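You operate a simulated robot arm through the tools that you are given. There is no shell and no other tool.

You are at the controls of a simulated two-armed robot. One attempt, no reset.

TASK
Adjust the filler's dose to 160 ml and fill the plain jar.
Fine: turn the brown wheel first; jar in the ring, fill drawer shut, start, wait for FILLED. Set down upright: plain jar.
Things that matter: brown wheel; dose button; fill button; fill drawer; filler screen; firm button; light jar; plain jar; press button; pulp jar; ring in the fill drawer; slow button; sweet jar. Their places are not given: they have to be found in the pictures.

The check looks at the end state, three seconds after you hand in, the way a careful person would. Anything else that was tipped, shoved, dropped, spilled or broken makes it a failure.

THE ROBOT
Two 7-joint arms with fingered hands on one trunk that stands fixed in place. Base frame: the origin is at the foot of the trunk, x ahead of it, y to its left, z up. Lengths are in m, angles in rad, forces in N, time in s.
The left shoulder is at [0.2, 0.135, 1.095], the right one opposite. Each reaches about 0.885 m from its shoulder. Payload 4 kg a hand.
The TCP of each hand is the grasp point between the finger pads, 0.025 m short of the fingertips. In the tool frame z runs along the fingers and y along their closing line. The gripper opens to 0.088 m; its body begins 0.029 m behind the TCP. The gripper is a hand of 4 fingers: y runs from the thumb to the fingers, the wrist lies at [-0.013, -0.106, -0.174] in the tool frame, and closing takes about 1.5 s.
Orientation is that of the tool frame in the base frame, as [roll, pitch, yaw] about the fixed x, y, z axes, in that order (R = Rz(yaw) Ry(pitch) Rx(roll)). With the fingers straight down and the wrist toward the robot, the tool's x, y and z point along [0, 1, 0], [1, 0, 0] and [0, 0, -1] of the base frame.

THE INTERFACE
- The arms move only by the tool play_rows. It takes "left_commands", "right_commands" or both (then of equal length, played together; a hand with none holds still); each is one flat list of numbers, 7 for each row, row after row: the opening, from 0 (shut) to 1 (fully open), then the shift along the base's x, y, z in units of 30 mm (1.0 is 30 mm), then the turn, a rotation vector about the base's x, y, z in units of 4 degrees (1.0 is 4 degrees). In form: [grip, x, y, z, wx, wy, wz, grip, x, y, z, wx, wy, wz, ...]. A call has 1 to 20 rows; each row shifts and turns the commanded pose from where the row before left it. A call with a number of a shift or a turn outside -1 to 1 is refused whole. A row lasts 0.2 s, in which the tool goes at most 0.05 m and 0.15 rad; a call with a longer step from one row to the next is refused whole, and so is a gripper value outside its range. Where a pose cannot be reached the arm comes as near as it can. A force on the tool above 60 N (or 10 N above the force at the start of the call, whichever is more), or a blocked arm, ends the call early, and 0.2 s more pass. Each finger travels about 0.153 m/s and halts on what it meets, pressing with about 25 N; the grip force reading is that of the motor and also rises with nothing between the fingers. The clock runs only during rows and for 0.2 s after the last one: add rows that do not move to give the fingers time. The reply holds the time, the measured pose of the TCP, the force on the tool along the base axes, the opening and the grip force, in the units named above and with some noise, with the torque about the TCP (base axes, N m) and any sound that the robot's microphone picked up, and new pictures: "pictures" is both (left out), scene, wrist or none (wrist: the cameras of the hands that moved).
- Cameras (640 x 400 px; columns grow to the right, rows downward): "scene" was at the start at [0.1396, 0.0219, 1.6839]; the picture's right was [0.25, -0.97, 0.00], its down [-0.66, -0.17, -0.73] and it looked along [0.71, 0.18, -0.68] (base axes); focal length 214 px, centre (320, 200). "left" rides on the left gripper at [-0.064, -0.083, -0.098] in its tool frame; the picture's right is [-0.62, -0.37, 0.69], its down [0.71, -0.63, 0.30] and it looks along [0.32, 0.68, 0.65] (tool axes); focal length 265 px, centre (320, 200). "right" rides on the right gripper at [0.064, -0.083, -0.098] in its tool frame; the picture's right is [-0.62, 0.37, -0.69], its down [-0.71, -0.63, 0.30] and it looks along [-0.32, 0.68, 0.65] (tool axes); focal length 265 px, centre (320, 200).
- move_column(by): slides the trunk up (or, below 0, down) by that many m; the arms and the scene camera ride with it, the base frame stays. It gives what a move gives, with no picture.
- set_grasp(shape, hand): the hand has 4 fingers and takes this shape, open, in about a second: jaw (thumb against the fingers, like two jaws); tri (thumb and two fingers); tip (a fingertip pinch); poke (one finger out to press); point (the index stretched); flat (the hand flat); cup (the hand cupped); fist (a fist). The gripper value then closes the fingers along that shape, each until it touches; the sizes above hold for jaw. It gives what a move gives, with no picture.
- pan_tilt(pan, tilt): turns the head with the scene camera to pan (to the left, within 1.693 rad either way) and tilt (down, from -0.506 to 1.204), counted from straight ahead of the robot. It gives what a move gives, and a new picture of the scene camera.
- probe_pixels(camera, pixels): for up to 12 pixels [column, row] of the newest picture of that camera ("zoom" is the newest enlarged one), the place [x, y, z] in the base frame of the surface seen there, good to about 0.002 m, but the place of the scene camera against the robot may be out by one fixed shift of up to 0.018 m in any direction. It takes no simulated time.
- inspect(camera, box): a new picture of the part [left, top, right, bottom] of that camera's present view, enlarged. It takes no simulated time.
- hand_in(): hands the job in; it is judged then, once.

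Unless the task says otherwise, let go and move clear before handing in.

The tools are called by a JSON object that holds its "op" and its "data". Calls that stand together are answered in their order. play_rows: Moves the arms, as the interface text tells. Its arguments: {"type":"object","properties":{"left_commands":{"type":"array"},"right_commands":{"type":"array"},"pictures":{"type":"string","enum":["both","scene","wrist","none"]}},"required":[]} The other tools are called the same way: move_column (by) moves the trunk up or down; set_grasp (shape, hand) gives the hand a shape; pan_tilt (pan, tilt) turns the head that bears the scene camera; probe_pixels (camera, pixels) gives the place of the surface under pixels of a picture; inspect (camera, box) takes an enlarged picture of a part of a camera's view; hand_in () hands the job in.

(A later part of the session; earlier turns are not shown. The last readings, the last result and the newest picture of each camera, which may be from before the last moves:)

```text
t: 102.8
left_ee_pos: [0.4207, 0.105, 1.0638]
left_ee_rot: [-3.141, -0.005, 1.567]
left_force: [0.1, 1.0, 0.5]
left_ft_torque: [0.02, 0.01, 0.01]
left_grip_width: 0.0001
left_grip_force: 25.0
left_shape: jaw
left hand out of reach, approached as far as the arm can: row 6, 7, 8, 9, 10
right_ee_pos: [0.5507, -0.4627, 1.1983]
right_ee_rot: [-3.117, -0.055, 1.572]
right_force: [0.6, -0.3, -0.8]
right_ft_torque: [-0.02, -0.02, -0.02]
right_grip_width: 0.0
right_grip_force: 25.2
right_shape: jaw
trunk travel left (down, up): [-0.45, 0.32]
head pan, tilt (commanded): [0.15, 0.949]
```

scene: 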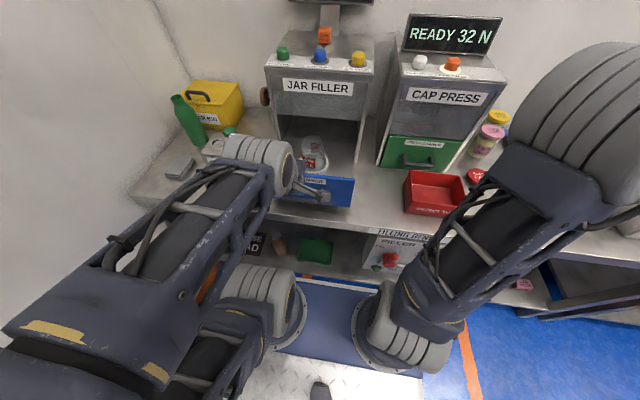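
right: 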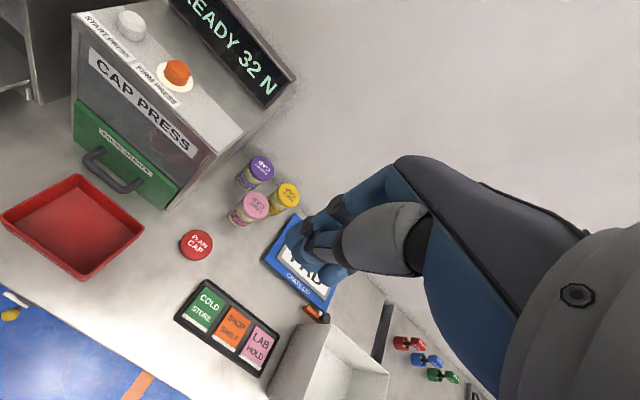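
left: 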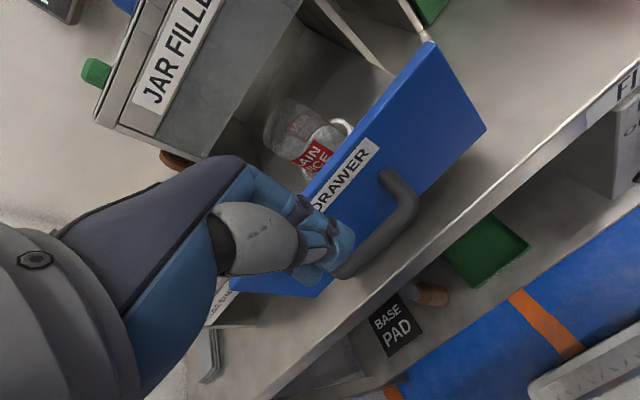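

The arm can't fold closer at this height (reached 0.421, 0.105, 1.064). I'll go back up to x=0.39, z≈1.10 where it reached fine, and lower the trunk instead. First check the left elbow's place.

{"op": "probe_pixels", "data": {"camera": "scene", "pixels": [[60, 340], [150, 360], [30, 360], [110, 260], [240, 160], [270, 165], [310, 190], [200, 330]]}}

{"op": "play_rows", "data": {"left_commands": [0, -0.3, 0, 0.3, 0, 0, 0, 0, -0.4, 0.05, 0.6, 0, 0, 0, 0, -0.33, 0.1, 0.5, 0, 0, 0]}}

```text
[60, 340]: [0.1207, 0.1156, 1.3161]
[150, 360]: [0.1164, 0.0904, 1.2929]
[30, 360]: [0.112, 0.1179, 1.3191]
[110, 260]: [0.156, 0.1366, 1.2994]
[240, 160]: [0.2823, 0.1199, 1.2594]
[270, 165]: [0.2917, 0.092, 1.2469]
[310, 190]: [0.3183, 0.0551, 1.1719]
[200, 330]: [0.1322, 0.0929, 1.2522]
```

```text
t: 103.6
left_ee_pos: [0.3885, 0.1103, 1.1066]
left_ee_rot: [3.139, -0.007, 1.569]
left_force: [-0.3, 0.3, -0.2]
left_ft_torque: [0.01, -0.02, 0.01]
left_grip_width: 0.0002
left_grip_force: 24.9
left_shape: jaw
right_ee_pos: [0.5503, -0.4623, 1.1985]
right_ee_rot: [-3.118, -0.056, 1.57]
right_force: [0.0, -0.1, -0.2]
right_ft_torque: [0.04, 0.01, 0.0]
right_grip_width: 0.0001
right_grip_force: 24.9
right_shape: jaw
trunk travel left (down, up): [-0.45, 0.32]
head pan, tilt (commanded): [0.15, 0.949]
```

scene: 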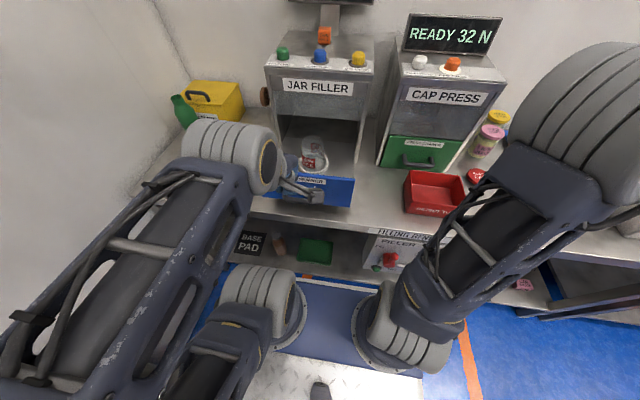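
left: 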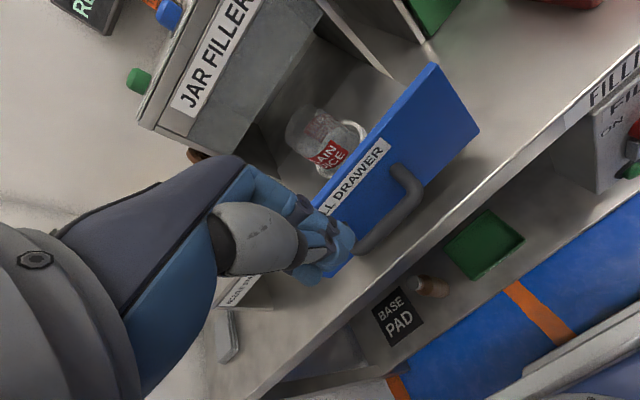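

At (0.389, 0.110, 1.107). Lower the trunk 0.13 m, which brings the hand to z≈0.977 in front of the handle.

{"op": "move_column", "data": {"by": -0.13}}

{"op": "inspect", "data": {"camera": "left", "box": [0, 0, 640, 400]}}

{"op": "inspect", "data": {"camera": "right", "box": [0, 0, 640, 400]}}

{"op": "inspect", "data": {"camera": "scene", "box": [0, 0, 640, 400]}}

```text
t: 105.2
left_ee_pos: [0.3884, 0.1108, 0.9773]
left_ee_rot: [3.141, -0.005, 1.57]
left_force: [0.0, -0.5, -0.2]
left_ft_torque: [-0.01, -0.02, -0.01]
left_grip_width: 0.0
left_grip_force: 25.4
left_shape: jaw
right_ee_pos: [0.5505, -0.4621, 1.0693]
right_ee_rot: [-3.119, -0.055, 1.573]
right_force: [-0.3, -0.4, -0.1]
right_ft_torque: [-0.02, 0.01, -0.01]
right_grip_width: 0.0
right_grip_force: 24.8
right_shape: jaw
trunk travel left (down, up): [-0.32, 0.45]
head pan, tilt (commanded): [0.15, 0.949]
```

```text
1.00 times, centred on (320, 200) of left (not enlarged: the box is as wide or as high as the picture)
```

zoom: 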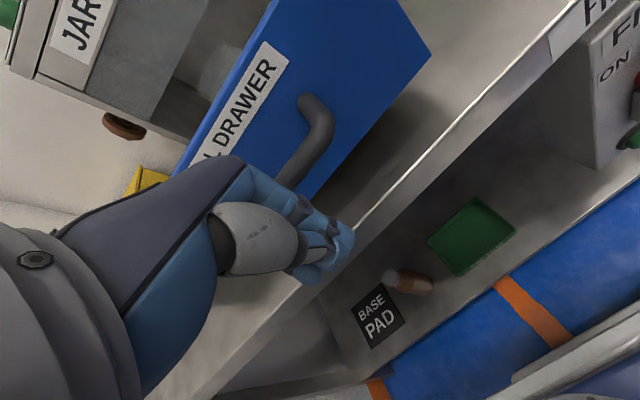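

```text
1.00 times, centred on (320, 200) of right (not enlarged: the box is as wide or as high as the picture)
```

zoom: 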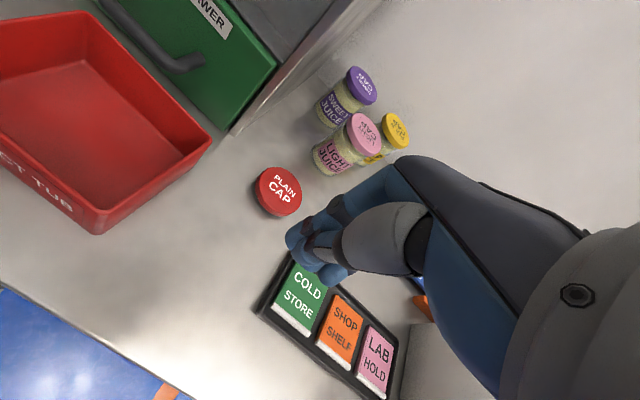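

```text
1.00 times, centred on (320, 200) of scene (not enlarged: the box is as wide or as high as the picture)
```

zoom: 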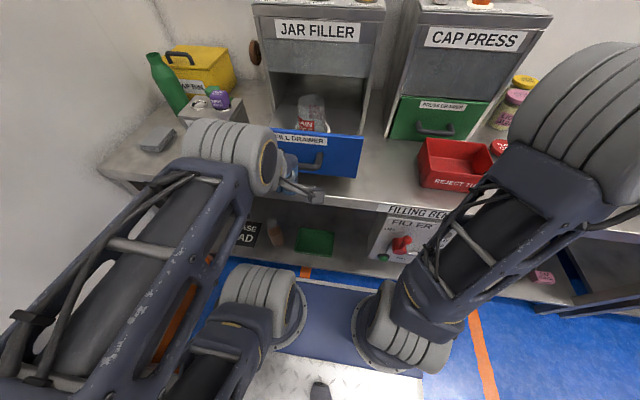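

The closed fingers are right before the handle bar. Push gently along +x, 9 mm per row, and see the drawer start moving.

{"op": "play_rows", "data": {"left_commands": [0, 0.3, 0, 0, 0, 0, 0, 0, 0.3, 0, 0, 0, 0, 0, 0, 0.2, 0, 0, 0, 0, 0, 0, 0.2, 0, 0, 0, 0, 0, 0, 0.2, 0, 0, 0, 0, 0, 0, 0.2, 0, 0, 0, 0, 0]}}

```text
t: 106.6
left_ee_pos: [0.4312, 0.1095, 0.976]
left_ee_rot: [3.139, -0.006, 1.57]
left_force: [-0.1, 0.3, -0.1]
left_ft_torque: [-0.02, 0.02, 0.01]
left_grip_width: 0.0
left_grip_force: 25.1
left_shape: jaw
right_ee_pos: [0.5502, -0.4635, 1.0679]
right_ee_rot: [-3.118, -0.056, 1.57]
right_force: [0.5, -0.9, 0.5]
right_ft_torque: [0.01, -0.01, -0.01]
right_grip_width: 0.0
right_grip_force: 24.9
right_shape: jaw
trunk travel left (down, up): [-0.32, 0.45]
head pan, tilt (commanded): [0.15, 0.949]
```

scene: 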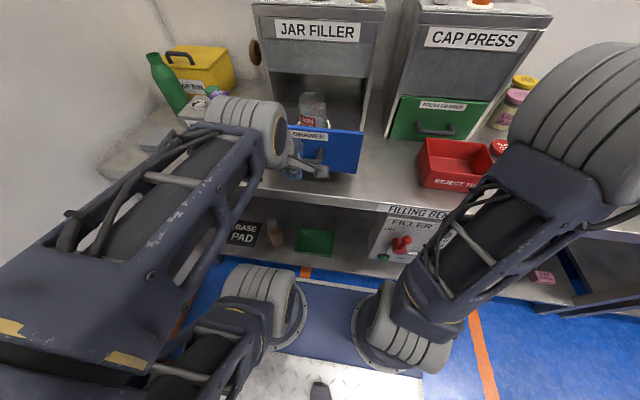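
left: 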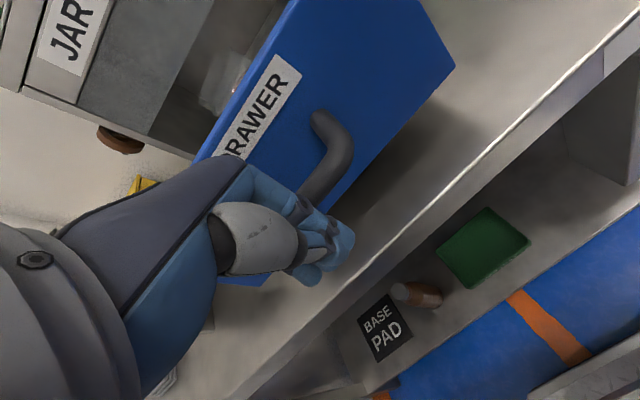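

No contact force yet at x=0.431. Continue slowly.

{"op": "play_rows", "data": {"left_commands": [0, 0.15, 0, 0, 0, 0, 0, 0, 0.15, 0, 0, 0, 0, 0, 0, 0.2, 0, 0, 0, 0, 0, 0, 0.2, 0, 0, 0, 0, 0, 0, 0.2, 0, 0, 0, 0, 0]}}

```text
t: 107.8
left_ee_pos: [0.4579, 0.1111, 0.9768]
left_ee_rot: [3.14, -0.006, 1.57]
left_force: [-0.7, -0.3, 0.8]
left_ft_torque: [-0.01, -0.04, 0.01]
left_grip_width: 0.0003
left_grip_force: 25.0
left_shape: jaw
right_ee_pos: [0.5501, -0.4637, 1.0687]
right_ee_rot: [-3.116, -0.056, 1.571]
right_force: [-0.6, 0.5, 0.2]
right_ft_torque: [0.02, -0.03, 0.01]
right_grip_width: 0.0
right_grip_force: 25.3
right_shape: jaw
trunk travel left (down, up): [-0.32, 0.45]
head pan, tilt (commanded): [0.15, 0.949]
```

scene: 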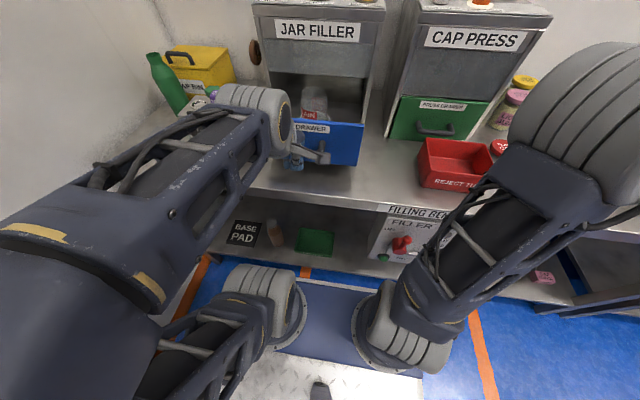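
left: 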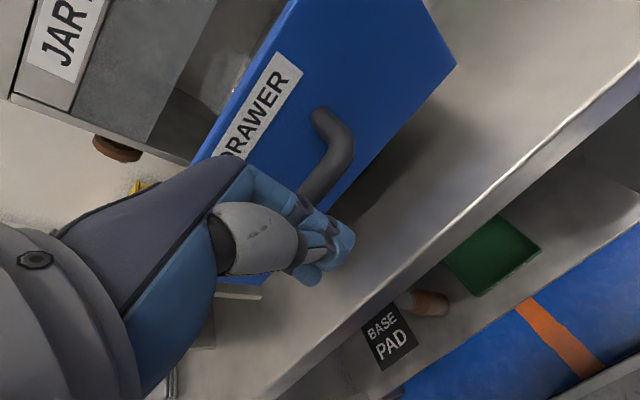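

The drawer moves with the hand (handle fixed in the hand's view, background shifting) at very low force. Keep pushing smoothly.

{"op": "play_rows", "data": {"left_commands": [0, 0.25, 0, 0, 0, 0, 0, 0, 0.3, 0, 0, 0, 0, 0, 0, 0.3, 0, 0, 0, 0, 0, 0, 0.3, 0, 0, 0, 0, 0, 0, 0.3, 0, 0, 0, 0, 0, 0, 0.3, 0, 0, 0, 0, 0, 0, 0.3, 0, 0, 0, 0, 0, 0, 0.3, 0, 0, 0, 0, 0, 0, 0.3, 0, 0, 0, 0, 0, 0, 0.3, 0, 0, 0, 0, 0, 0, 0.3, 0, 0, 0, 0, 0, 0, 0.3, 0, 0, 0, 0, 0, 0, 0.2, 0, 0, 0, 0, 0]}}

{"op": "inspect", "data": {"camera": "scene", "box": [230, 60, 390, 190]}}

```text
t: 110.6
left_ee_pos: [0.5706, 0.1112, 0.977]
left_ee_rot: [3.14, -0.004, 1.569]
left_force: [-1.8, 0.4, -0.1]
left_ft_torque: [-0.02, -0.01, 0.03]
left_grip_width: 0.0
left_grip_force: 24.9
left_shape: jaw
right_ee_pos: [0.5504, -0.4634, 1.0686]
right_ee_rot: [-3.118, -0.054, 1.571]
right_force: [0.3, 0.0, 0.5]
right_ft_torque: [0.04, 0.0, -0.03]
right_grip_width: 0.0001
right_grip_force: 24.9
right_shape: jaw
trunk travel left (down, up): [-0.32, 0.45]
head pan, tilt (commanded): [0.15, 0.949]
```

scene: 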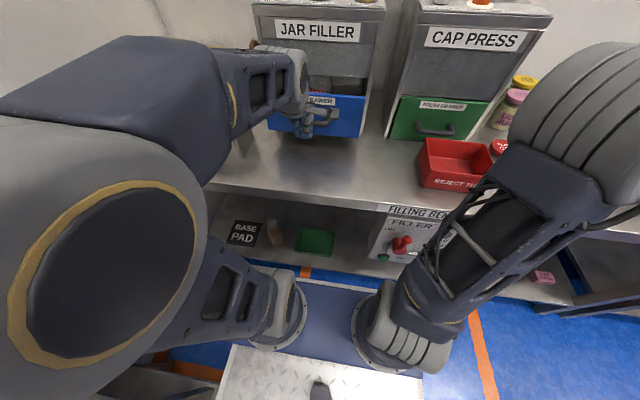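
left: 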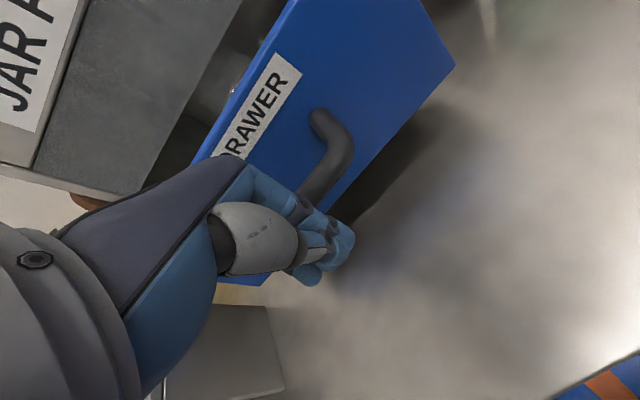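

```text
3.08 times, centred on (310, 125) of scene
```

zoom: 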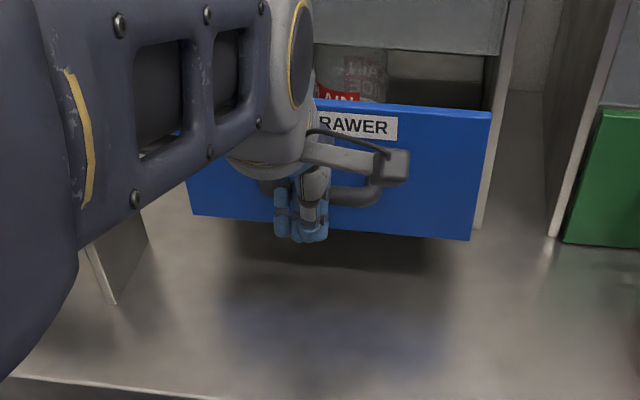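

Drawer half in; jar visible upright behind the panel. Continue pushing, then slow down near the end.

{"op": "play_rows", "data": {"left_commands": [0, 0.3, 0, 0, 0, 0, 0, 0, 0.3, 0, 0, 0, 0, 0, 0, 0.3, 0, 0, 0, 0, 0, 0, 0.3, 0, 0, 0, 0, 0, 0, 0.3, 0, 0, 0, 0, 0, 0, 0.3, 0, 0, 0, 0, 0, 0, 0.3, 0, 0, 0, 0, 0, 0, 0.3, 0, 0, 0, 0, 0, 0, 0.2, 0, 0, 0, 0, 0]}}

{"op": "inspect", "data": {"camera": "scene", "box": [230, 0, 390, 130]}}

```text
t: 112.6
left_ee_pos: [0.6496, 0.1096, 0.9751]
left_ee_rot: [3.139, -0.007, 1.568]
left_force: [-1.1, 0.8, -0.6]
left_ft_torque: [-0.05, -0.01, -0.01]
left_grip_width: 0.0
left_grip_force: 24.9
left_shape: jaw
right_ee_pos: [0.552, -0.4624, 1.068]
right_ee_rot: [-3.118, -0.057, 1.572]
right_force: [-0.3, 0.5, 0.6]
right_ft_torque: [0.0, 0.01, 0.04]
right_grip_width: 0.0
right_grip_force: 25.0
right_shape: jaw
trunk travel left (down, up): [-0.32, 0.45]
head pan, tilt (commanded): [0.15, 0.949]
```

scene: 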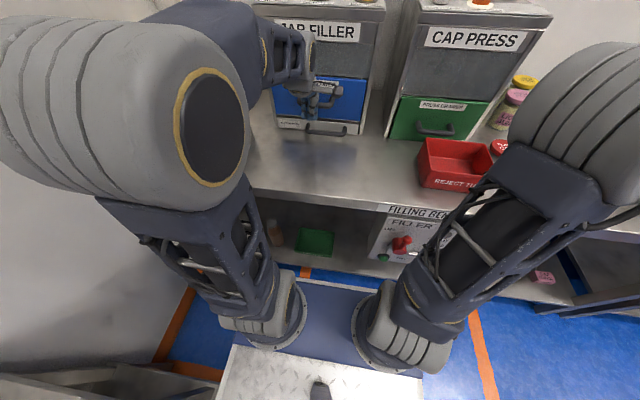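
left: 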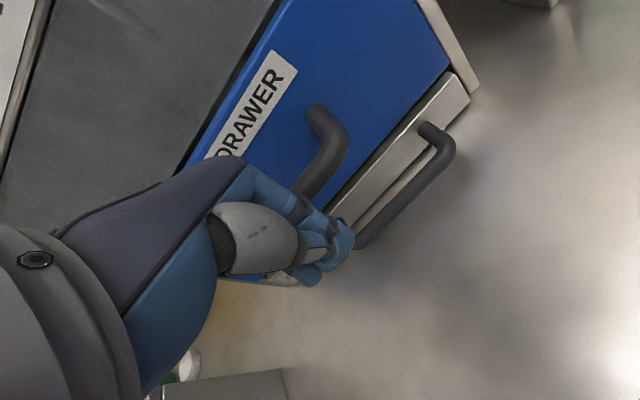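

```text
3.08 times, centred on (310, 65) of scene
```

zoom: 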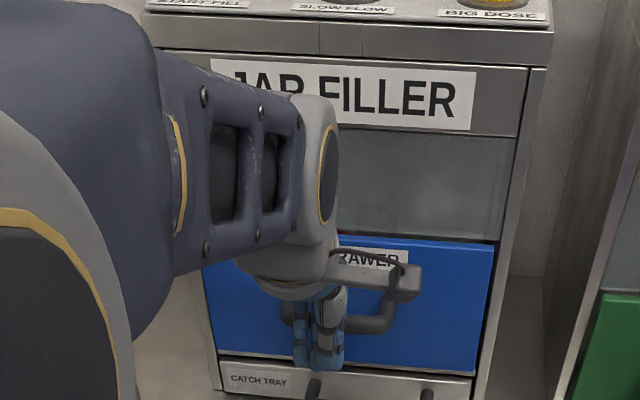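

The drawer looks nearly shut. Probe the panel face against the frame edge and the closed press drawer.

{"op": "probe_pixels", "data": {"camera": "zoom", "pixels": [[460, 320], [490, 360], [450, 250], [470, 210], [420, 180], [610, 340], [240, 340], [205, 330], [300, 385], [350, 372]]}}

{"op": "probe_pixels", "data": {"camera": "left", "pixels": [[400, 60], [420, 90], [260, 100], [350, 200], [460, 60], [150, 60], [320, 120], [345, 145], [455, 95], [430, 150], [380, 150]]}}

```text
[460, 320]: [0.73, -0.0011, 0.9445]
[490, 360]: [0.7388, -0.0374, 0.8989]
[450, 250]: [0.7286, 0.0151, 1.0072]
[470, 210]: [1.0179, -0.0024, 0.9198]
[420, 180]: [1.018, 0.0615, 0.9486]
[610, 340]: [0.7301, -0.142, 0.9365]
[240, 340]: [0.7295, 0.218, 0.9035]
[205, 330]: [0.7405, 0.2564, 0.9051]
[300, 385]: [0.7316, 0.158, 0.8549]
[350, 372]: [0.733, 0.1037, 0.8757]
```

```text
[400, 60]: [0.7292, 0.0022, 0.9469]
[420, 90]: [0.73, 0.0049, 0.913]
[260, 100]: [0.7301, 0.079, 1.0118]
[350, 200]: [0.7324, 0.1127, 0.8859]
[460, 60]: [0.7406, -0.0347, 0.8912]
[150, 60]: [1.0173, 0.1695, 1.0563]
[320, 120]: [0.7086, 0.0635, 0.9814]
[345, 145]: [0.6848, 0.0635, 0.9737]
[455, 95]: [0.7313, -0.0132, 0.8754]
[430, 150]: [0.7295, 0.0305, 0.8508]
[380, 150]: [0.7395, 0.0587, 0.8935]
```

The fill drawer's face is at x=0.730, same as the shut press drawer. A small extra push to make sure it's at its stop.

{"op": "play_rows", "data": {"left_commands": [0, 0.12, 0, 0, 0, 0, 0, 0, 0.12, 0, 0, 0, 0, 0, 0, 0, 0, 0, 0, 0, 0], "pictures": "wrist"}}

{"op": "probe_pixels", "data": {"camera": "left", "pixels": [[400, 60], [420, 90], [260, 100]]}}

```text
t: 113.4
left_ee_pos: [0.6556, 0.1099, 0.9771]
left_ee_rot: [3.141, -0.005, 1.568]
left_force: [-3.3, -0.3, 0.5]
left_ft_torque: [-0.03, -0.03, 0.04]
left_grip_width: 0.0
left_grip_force: 25.4
left_shape: jaw
right_ee_pos: [0.5498, -0.4616, 1.0701]
right_ee_rot: [-3.116, -0.055, 1.571]
right_force: [-0.3, -0.2, -0.1]
right_ft_torque: [-0.01, -0.01, 0.0]
right_grip_width: 0.0
right_grip_force: 25.0
right_shape: jaw
trunk travel left (down, up): [-0.32, 0.45]
head pan, tilt (commanded): [0.15, 0.949]
```

left: 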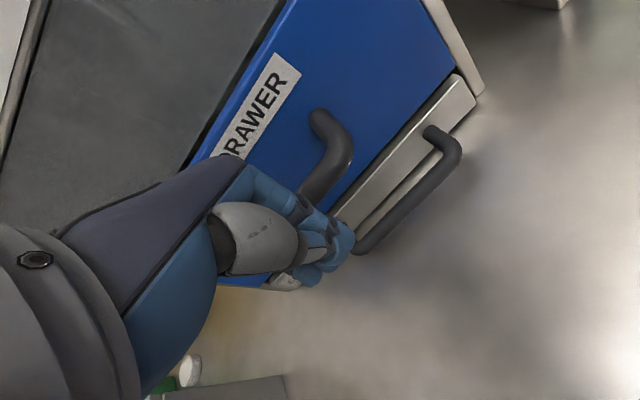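

```text
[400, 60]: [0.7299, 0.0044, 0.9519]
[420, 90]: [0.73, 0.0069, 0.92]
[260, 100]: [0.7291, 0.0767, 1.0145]
```

Face unchanged at 0.730 with 3 N: it's at its stop, shut. Back the hand off and raise the trunk again.

{"op": "play_rows", "data": {"left_commands": [0, -0.4, 0, 0, 0, 0, 0, 0, -0.8, 0, 0, 0, 0, 0, 0, -0.8, 0, 0, 0, 0, 0, 0, -0.8, 0, 0.2, 0, 0, 0, 0, -0.8, 0, 0.2, 0, 0, 0], "pictures": "none"}}

{"op": "move_column", "data": {"by": 0.38}}

{"op": "pan_tilt", "data": {"pan": 0.15, "tilt": 0.85}}

```text
t: 114.6
left_ee_pos: [0.5459, 0.1104, 0.9869]
left_ee_rot: [3.139, -0.006, 1.569]
left_force: [-0.6, -1.0, -0.5]
left_ft_torque: [0.01, -0.03, 0.01]
left_grip_width: 0.0001
left_grip_force: 25.1
left_shape: jaw
right_ee_pos: [0.5494, -0.4628, 1.0696]
right_ee_rot: [-3.119, -0.055, 1.571]
right_force: [0.1, -0.6, -0.2]
right_ft_torque: [-0.03, -0.01, 0.02]
right_grip_width: 0.0
right_grip_force: 25.6
right_shape: jaw
trunk travel left (down, up): [-0.32, 0.45]
head pan, tilt (commanded): [0.15, 0.949]
```

```text
t: 118.3
left_ee_pos: [0.5463, 0.1101, 1.3673]
left_ee_rot: [3.139, -0.005, 1.568]
left_force: [0.1, 0.1, -0.1]
left_ft_torque: [0.01, -0.04, 0.01]
left_grip_width: 0.0
left_grip_force: 24.5
left_shape: jaw
right_ee_pos: [0.5493, -0.4631, 1.448]
right_ee_rot: [-3.116, -0.055, 1.571]
right_force: [-0.2, 0.0, -0.6]
right_ft_torque: [0.0, -0.01, -0.01]
right_grip_width: 0.0
right_grip_force: 24.9
right_shape: jaw
trunk travel left (down, up): [-0.7, 0.07]
head pan, tilt (commanded): [0.15, 0.949]
```

```text
t: 119.0
left_ee_pos: [0.5477, 0.1109, 1.367]
left_ee_rot: [-3.141, -0.005, 1.57]
left_force: [-0.3, 0.0, 0.6]
left_ft_torque: [-0.02, -0.01, 0.0]
left_grip_width: 0.0001
left_grip_force: 25.0
left_shape: jaw
right_ee_pos: [0.5514, -0.463, 1.4487]
right_ee_rot: [-3.118, -0.056, 1.57]
right_force: [0.1, -0.1, 0.0]
right_ft_torque: [0.01, 0.01, 0.0]
right_grip_width: 0.0001
right_grip_force: 25.1
right_shape: jaw
trunk travel left (down, up): [-0.7, 0.07]
head pan, tilt (commanded): [0.15, 0.85]
```

scene: 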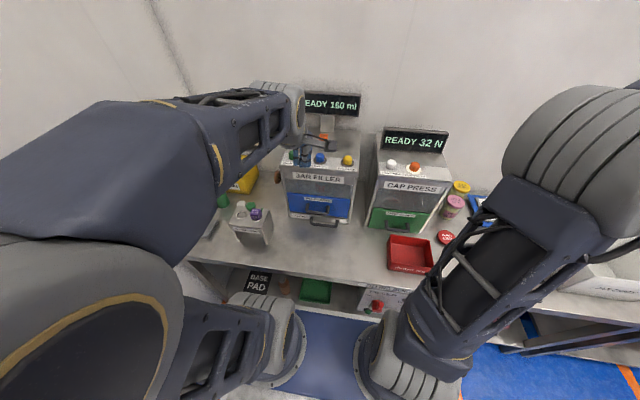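

All is well: drawer shut, screen READY 160 ml. Now shape the left hand to "poke" and look where the fingertip is.

{"op": "set_grasp", "data": {"hand": "left", "shape": "poke"}}

{"op": "play_rows", "data": {"left_commands": [0, 0, 0.4, 0, 0, 0, 0, 0, 0, 0.5, 0, 0, 0, 0]}}

{"op": "inspect", "data": {"camera": "left", "box": [180, 130, 460, 330]}}

```text
t: 119.9
left_ee_pos: [0.5474, 0.1105, 1.3672]
left_ee_rot: [3.14, -0.006, 1.57]
left_force: [0.1, 0.1, -0.5]
left_ft_torque: [-0.01, 0.0, 0.01]
left_grip_width: 0.0
left_grip_force: 0.0
left_shape: poke
right_ee_pos: [0.5501, -0.4631, 1.4487]
right_ee_rot: [-3.118, -0.056, 1.571]
right_force: [0.7, -0.4, 0.4]
right_ft_torque: [0.02, 0.0, -0.03]
right_grip_width: 0.0
right_grip_force: 25.1
right_shape: jaw
trunk travel left (down, up): [-0.7, 0.07]
head pan, tilt (commanded): [0.15, 0.85]
```

```text
t: 120.5
left_ee_pos: [0.5459, 0.1369, 1.3665]
left_ee_rot: [3.14, -0.004, 1.567]
left_force: [0.0, -0.1, 0.3]
left_ft_torque: [0.0, 0.02, 0.02]
left_grip_width: 0.0001
left_grip_force: 0.0
left_shape: poke
right_ee_pos: [0.5501, -0.4638, 1.4487]
right_ee_rot: [-3.117, -0.056, 1.571]
right_force: [0.5, -0.2, 0.0]
right_ft_torque: [0.0, -0.03, -0.03]
right_grip_width: 0.0
right_grip_force: 25.2
right_shape: jaw
trunk travel left (down, up): [-0.7, 0.07]
head pan, tilt (commanded): [0.15, 0.85]
```

scene: 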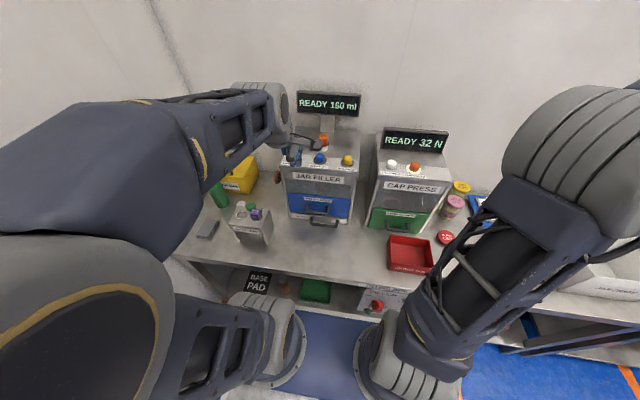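
left: 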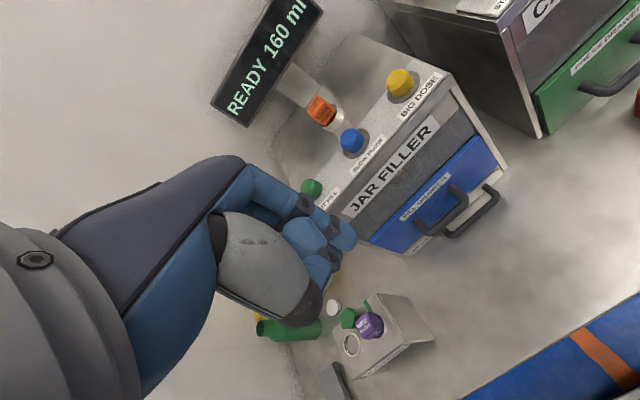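

```text
2.00 times, centred on (320, 230) of left
```

zoom: 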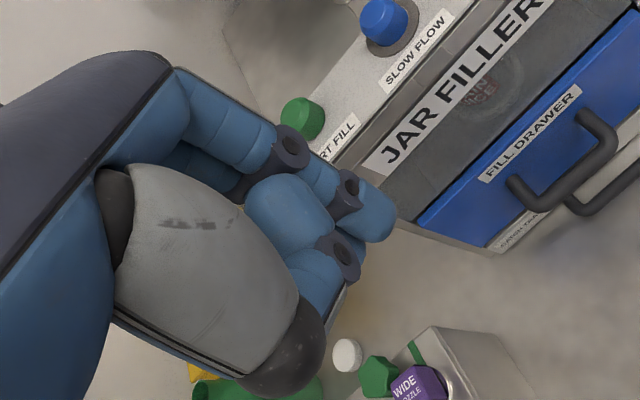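

With grip 0 the poke finger may be curled; open the shape (grip 1) and look again.

{"op": "play_rows", "data": {"left_commands": [1, 0, 0.3, 0, 0, 0, 0, 1, 0, 0.3, 0, 0, 0, 0, 1, 0, 0.3, 0, 0, 0, 0, 1, 0, 0, 0, 0, 0, 0, 1, 0, 0, 0, 0, 0, 0]}}

{"op": "inspect", "data": {"camera": "left", "box": [180, 130, 460, 330]}}

```text
t: 121.7
left_ee_pos: [0.5459, 0.1653, 1.3669]
left_ee_rot: [3.139, -0.006, 1.567]
left_force: [0.8, -0.2, -0.6]
left_ft_torque: [0.0, 0.04, 0.0]
left_grip_width: 0.0001
left_grip_force: 0.0
left_shape: poke
right_ee_pos: [0.55, -0.4637, 1.449]
right_ee_rot: [-3.118, -0.056, 1.57]
right_force: [0.8, 0.1, -0.1]
right_ft_torque: [0.01, -0.01, -0.05]
right_grip_width: 0.0002
right_grip_force: 24.9
right_shape: jaw
trunk travel left (down, up): [-0.7, 0.07]
head pan, tilt (commanded): [0.15, 0.85]
```

scene: 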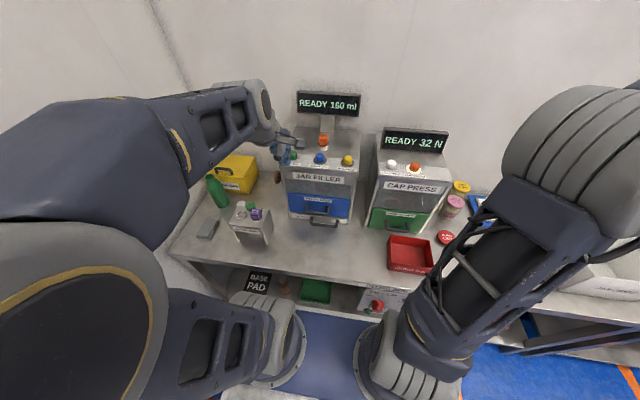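
left: 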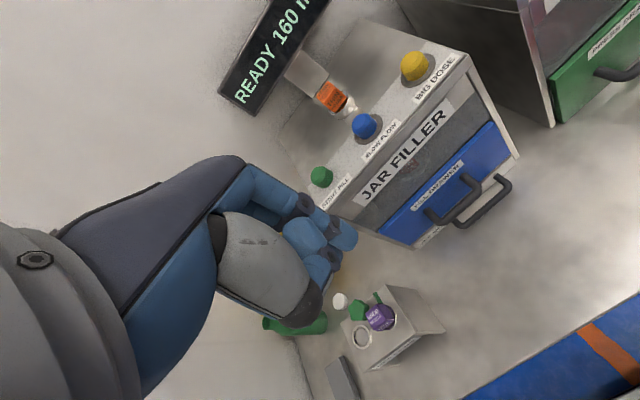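

```text
2.00 times, centred on (320, 230) of left
```

zoom: 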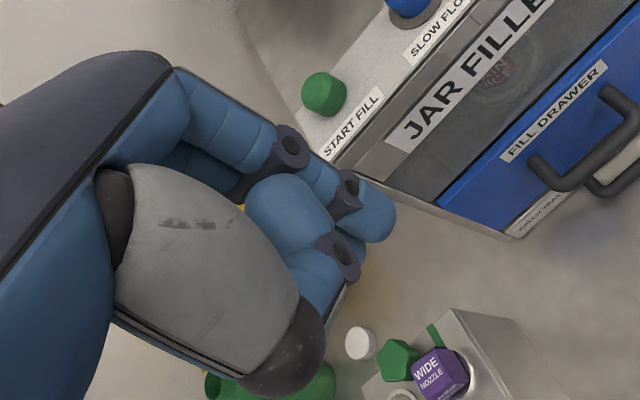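

{"op": "probe_pixels", "data": {"camera": "zoom", "pixels": [[375, 215], [390, 225], [375, 238], [345, 195], [290, 150], [290, 215], [340, 258], [320, 285], [270, 370], [225, 230], [323, 95], [323, 78]]}}

```text
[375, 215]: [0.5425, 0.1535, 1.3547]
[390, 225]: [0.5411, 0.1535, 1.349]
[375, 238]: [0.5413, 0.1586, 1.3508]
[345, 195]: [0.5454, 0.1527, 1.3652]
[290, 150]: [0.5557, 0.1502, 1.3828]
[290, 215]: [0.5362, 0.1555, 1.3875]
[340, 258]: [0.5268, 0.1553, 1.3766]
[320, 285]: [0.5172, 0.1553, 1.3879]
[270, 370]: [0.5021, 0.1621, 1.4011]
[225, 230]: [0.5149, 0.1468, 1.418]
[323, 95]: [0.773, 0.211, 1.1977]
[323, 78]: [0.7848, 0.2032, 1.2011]
```

The poke fingertip sits about 24 mm below the TCP, on its axis. Green START FILL is at about (0.778, 0.212) with top z≈1.20. Move above it.

{"op": "play_rows", "data": {"left_commands": [1, 0.8, 0.17, -0.1, 0, 0, 0, 1, 0.88, 0.17, -0.2, 0, 0, 0, 1, 0.88, 0.17, -0.2, 0, 0, 0, 1, 0.88, 0.17, -0.2, 0, 0, 0, 1, 0.88, 0.17, -0.2, 0, 0, 0, 1, 0.88, 0.17, -0.2, 0, 0, 0, 1, 0.88, 0.17, -0.2, 0, 0, 0, 1, 0.88, 0.17, -0.2, 0, 0, 0, 1, 0.8, 0.2, -0.3, 0, 0, 0]}}

{"op": "inspect", "data": {"camera": "left", "box": [240, 160, 440, 300]}}

```text
t: 123.7
left_ee_pos: [0.7799, 0.2112, 1.3131]
left_ee_rot: [3.14, -0.006, 1.57]
left_force: [-0.8, 0.0, 0.4]
left_ft_torque: [-0.01, -0.01, 0.02]
left_grip_width: 0.0
left_grip_force: 0.1
left_shape: poke
right_ee_pos: [0.5492, -0.4626, 1.449]
right_ee_rot: [-3.117, -0.056, 1.571]
right_force: [-0.4, 0.1, 0.2]
right_ft_torque: [0.03, -0.05, 0.0]
right_grip_width: 0.0
right_grip_force: 25.1
right_shape: jaw
trunk travel left (down, up): [-0.7, 0.07]
head pan, tilt (commanded): [0.15, 0.85]
```

scene: 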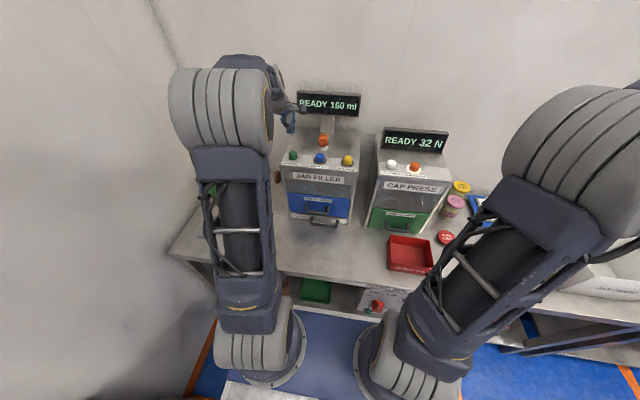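
left: 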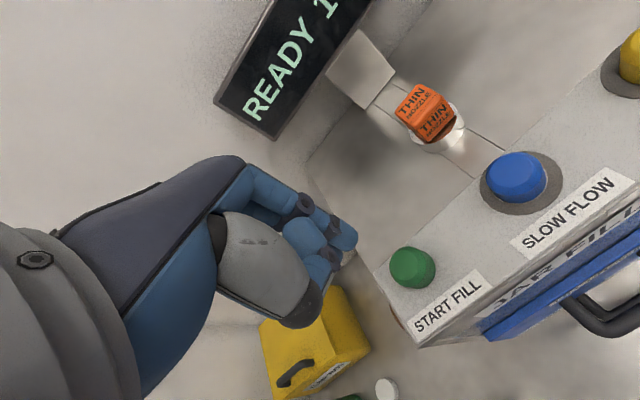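

```text
2.86 times, centred on (340, 230) of left
```

zoom: 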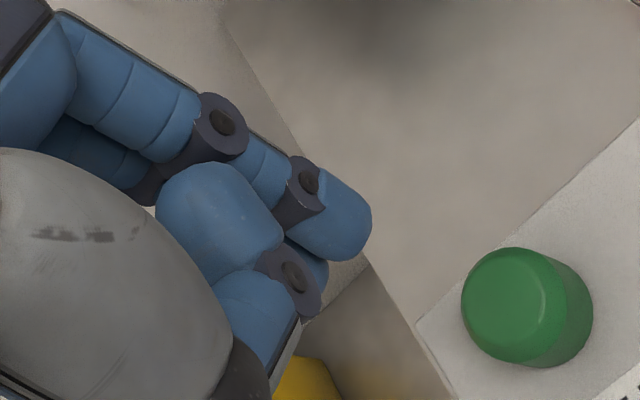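

{"op": "probe_pixels", "data": {"camera": "zoom", "pixels": [[520, 300], [500, 265], [480, 310], [540, 290], [515, 345], [345, 210], [360, 235], [340, 245], [590, 350], [450, 350], [210, 210], [310, 265]]}}

```text
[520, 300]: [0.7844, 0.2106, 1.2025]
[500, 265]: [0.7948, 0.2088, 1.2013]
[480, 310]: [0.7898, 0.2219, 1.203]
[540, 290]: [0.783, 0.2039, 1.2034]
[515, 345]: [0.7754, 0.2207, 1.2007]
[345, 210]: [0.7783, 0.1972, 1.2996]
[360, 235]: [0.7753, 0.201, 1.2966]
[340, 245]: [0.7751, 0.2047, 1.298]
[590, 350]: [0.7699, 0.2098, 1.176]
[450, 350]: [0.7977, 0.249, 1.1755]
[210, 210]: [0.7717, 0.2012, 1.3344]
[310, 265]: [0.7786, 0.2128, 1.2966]
```

Button top centre ≈ (0.785, 0.213, 1.202); fingertip at about (0.776, 0.208, 1.288). Shift +9 mm x, +4 mm y and descend to just above the button.

{"op": "play_rows", "data": {"left_commands": [1, 0.3, 0.13, -0.3, 0, 0, 0, 1, 0, 0, -0.6, 0, 0, 0, 1, 0, 0, -0.7, 0, 0, 0, 1, 0, 0, -0.6, 0, 0, 0, 1, 0, 0, -0.3, 0, 0, 0]}}

{"op": "inspect", "data": {"camera": "left", "box": [240, 160, 440, 300]}}

```text
t: 124.9
left_ee_pos: [0.7885, 0.2155, 1.2366]
left_ee_rot: [3.14, -0.006, 1.569]
left_force: [0.2, 0.5, -0.9]
left_ft_torque: [0.01, 0.0, -0.01]
left_grip_width: 0.0
left_grip_force: 0.0
left_shape: poke
right_ee_pos: [0.5496, -0.4631, 1.4485]
right_ee_rot: [-3.118, -0.057, 1.571]
right_force: [0.1, -0.2, 0.2]
right_ft_torque: [0.01, -0.03, -0.01]
right_grip_width: 0.0
right_grip_force: 25.2
right_shape: jaw
trunk travel left (down, up): [-0.7, 0.07]
head pan, tilt (commanded): [0.15, 0.85]
```

scene: 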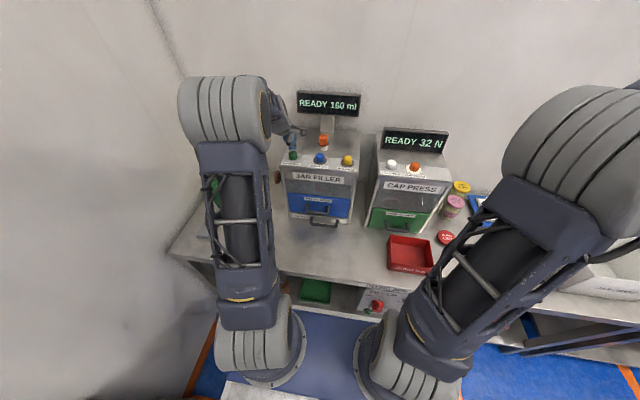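
left: 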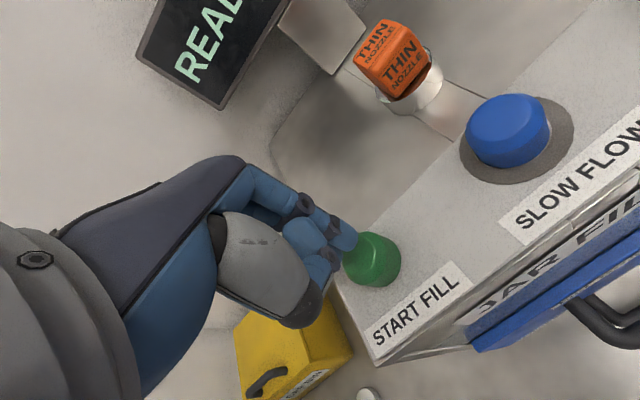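

```text
2.86 times, centred on (340, 230) of left
```

zoom: 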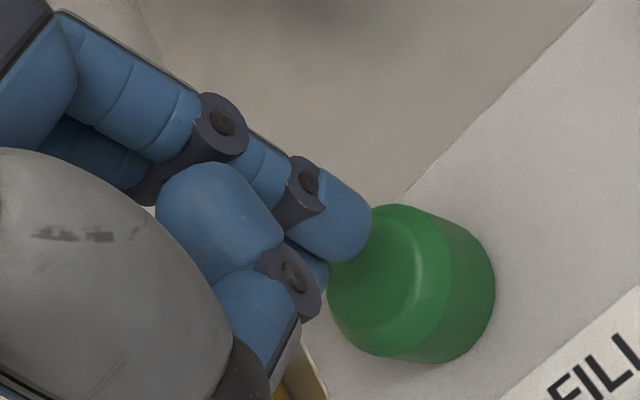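

{"op": "probe_pixels", "data": {"camera": "zoom", "pixels": [[400, 230], [345, 330], [400, 300], [440, 250], [390, 345], [345, 215], [360, 240], [335, 255], [315, 275], [300, 240], [360, 215]]}}

```text
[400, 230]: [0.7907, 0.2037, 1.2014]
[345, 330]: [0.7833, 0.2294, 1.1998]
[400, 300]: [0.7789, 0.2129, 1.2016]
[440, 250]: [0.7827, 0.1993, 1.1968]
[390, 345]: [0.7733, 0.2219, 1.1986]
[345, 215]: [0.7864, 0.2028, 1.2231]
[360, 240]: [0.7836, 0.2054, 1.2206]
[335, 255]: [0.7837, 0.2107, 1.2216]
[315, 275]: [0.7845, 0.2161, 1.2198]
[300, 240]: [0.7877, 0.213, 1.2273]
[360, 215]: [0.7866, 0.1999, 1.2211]
```

The fingertip is right above the button (tip ≈1.215, button top 1.202). Press down in small steps.

{"op": "play_rows", "data": {"left_commands": [1, -0.1, 0, -0.15, 0, 0, 0, 1, 0, 0, -0.15, 0, 0, 0, 1, 0, 0, -0.15, 0, 0, 0]}}

{"op": "inspect", "data": {"camera": "scene", "box": [270, 80, 370, 142]}}

```text
t: 125.7
left_ee_pos: [0.7854, 0.2158, 1.2249]
left_ee_rot: [3.141, -0.005, 1.571]
left_force: [0.2, -0.2, 1.6]
left_ft_torque: [0.01, 0.01, 0.0]
left_grip_width: 0.0001
left_grip_force: 0.2
left_shape: poke
right_ee_pos: [0.5499, -0.4636, 1.4478]
right_ee_rot: [-3.117, -0.055, 1.571]
right_force: [0.2, 0.9, -0.4]
right_ft_torque: [0.03, 0.0, -0.01]
right_grip_width: 0.0001
right_grip_force: 25.3
right_shape: jaw
trunk travel left (down, up): [-0.7, 0.07]
head pan, tilt (commanded): [0.15, 0.85]
```

scene: 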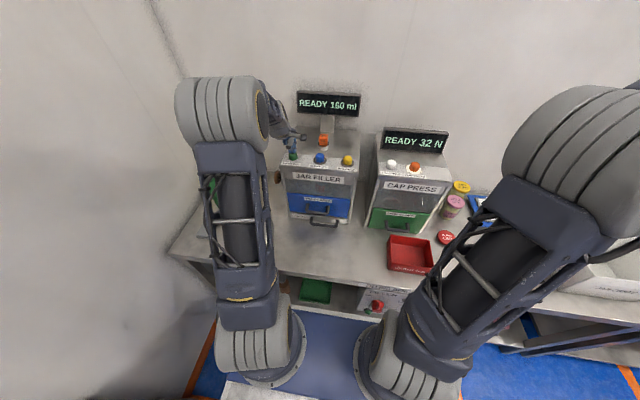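
left: 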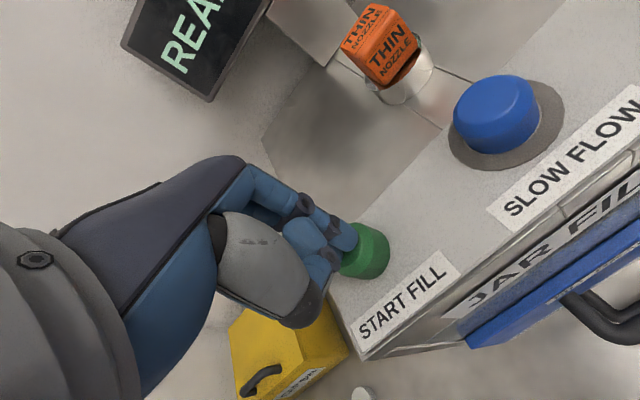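

```text
6.40 times, centred on (320, 111) of scene
```

zoom: 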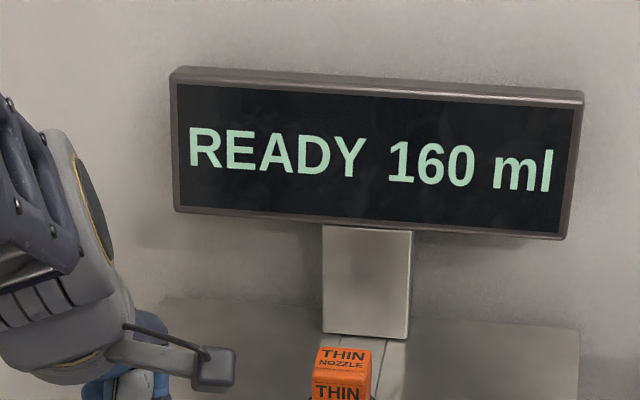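

Contact just begins (1.6 N). Press a few millimetres further.

{"op": "play_rows", "data": {"left_commands": [1, 0, 0, -0.12, 0, 0, 0, 1, 0, 0, -0.12, 0, 0, 0]}}

{"op": "inspect", "data": {"camera": "scene", "box": [270, 80, 370, 142]}}

```text
t: 126.3
left_ee_pos: [0.7852, 0.2159, 1.219]
left_ee_rot: [3.139, -0.005, 1.57]
left_force: [2.0, 0.9, 9.7]
left_ft_torque: [0.12, -0.03, -0.03]
left_grip_width: 0.0002
left_grip_force: 0.0
left_shape: poke
right_ee_pos: [0.5492, -0.462, 1.4494]
right_ee_rot: [-3.119, -0.057, 1.571]
right_force: [0.0, 0.6, 0.0]
right_ft_torque: [0.0, 0.0, 0.02]
right_grip_width: 0.0001
right_grip_force: 24.8
right_shape: jaw
trunk travel left (down, up): [-0.7, 0.07]
head pan, tilt (commanded): [0.15, 0.85]
heard: click
```

scene: 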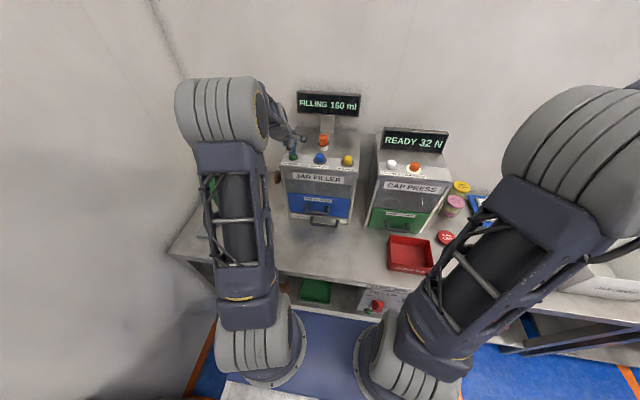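
left: 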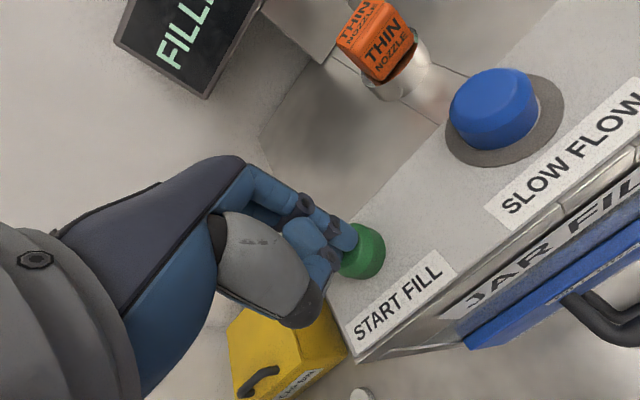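

```text
6.40 times, centred on (320, 111) of scene
```

zoom: 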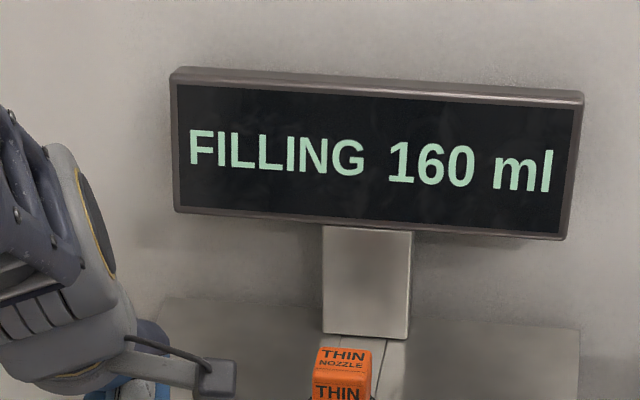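

A click was heard and the screen reads FILLING 160 ml. Lift the finger off the button straight up and wait.

{"op": "play_rows", "data": {"left_commands": [1, 0, 0, 0.4, 0, 0, 0, 1, 0, 0, 0.8, 0, 0, 0, 1, 0, 0, 0.9, 0, 0, 0, 1, 0, 0, 0.9, 0, 0, 0, 1, 0, 0, 0, 0, 0, 0, 1, 0, 0, 0, 0, 0, 0, 1, 0, 0, 0, 0, 0, 0, 1, 0, 0, 0, 0, 0, 0, 1, 0, 0, 0, 0, 0, 0, 1, 0, 0, 0, 0, 0, 0, 1, 0, 0, 0, 0, 0, 0, 1, 0, 0, 0, 0, 0, 0]}}

{"op": "inspect", "data": {"camera": "scene", "box": [270, 80, 370, 142]}}

```text
t: 128.9
left_ee_pos: [0.7855, 0.2137, 1.3066]
left_ee_rot: [-3.141, -0.006, 1.568]
left_force: [0.0, -0.3, 0.9]
left_ft_torque: [0.0, 0.01, 0.01]
left_grip_width: 0.0
left_grip_force: 0.0
left_shape: poke
right_ee_pos: [0.5505, -0.4633, 1.4487]
right_ee_rot: [-3.118, -0.056, 1.572]
right_force: [0.9, 0.0, 0.0]
right_ft_torque: [-0.01, 0.04, 0.02]
right_grip_width: 0.0001
right_grip_force: 25.2
right_shape: jaw
trunk travel left (down, up): [-0.7, 0.07]
head pan, tilt (commanded): [0.15, 0.85]
```

scene: 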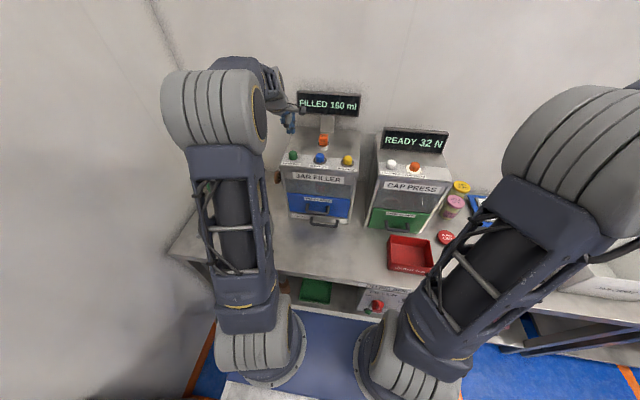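
left: 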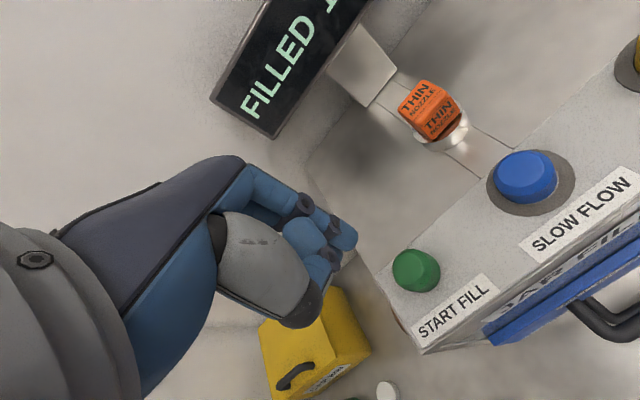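

```text
6.40 times, centred on (320, 111) of scene
```

zoom: 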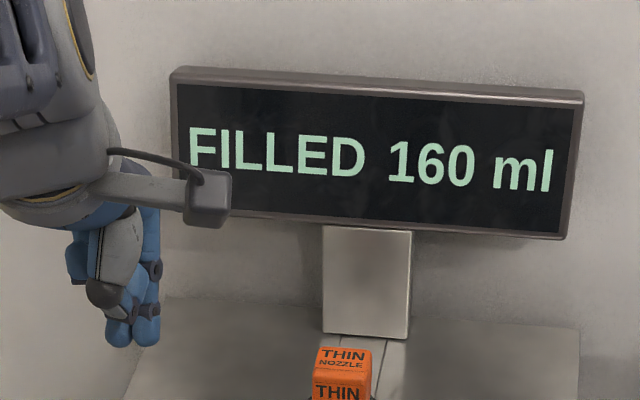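

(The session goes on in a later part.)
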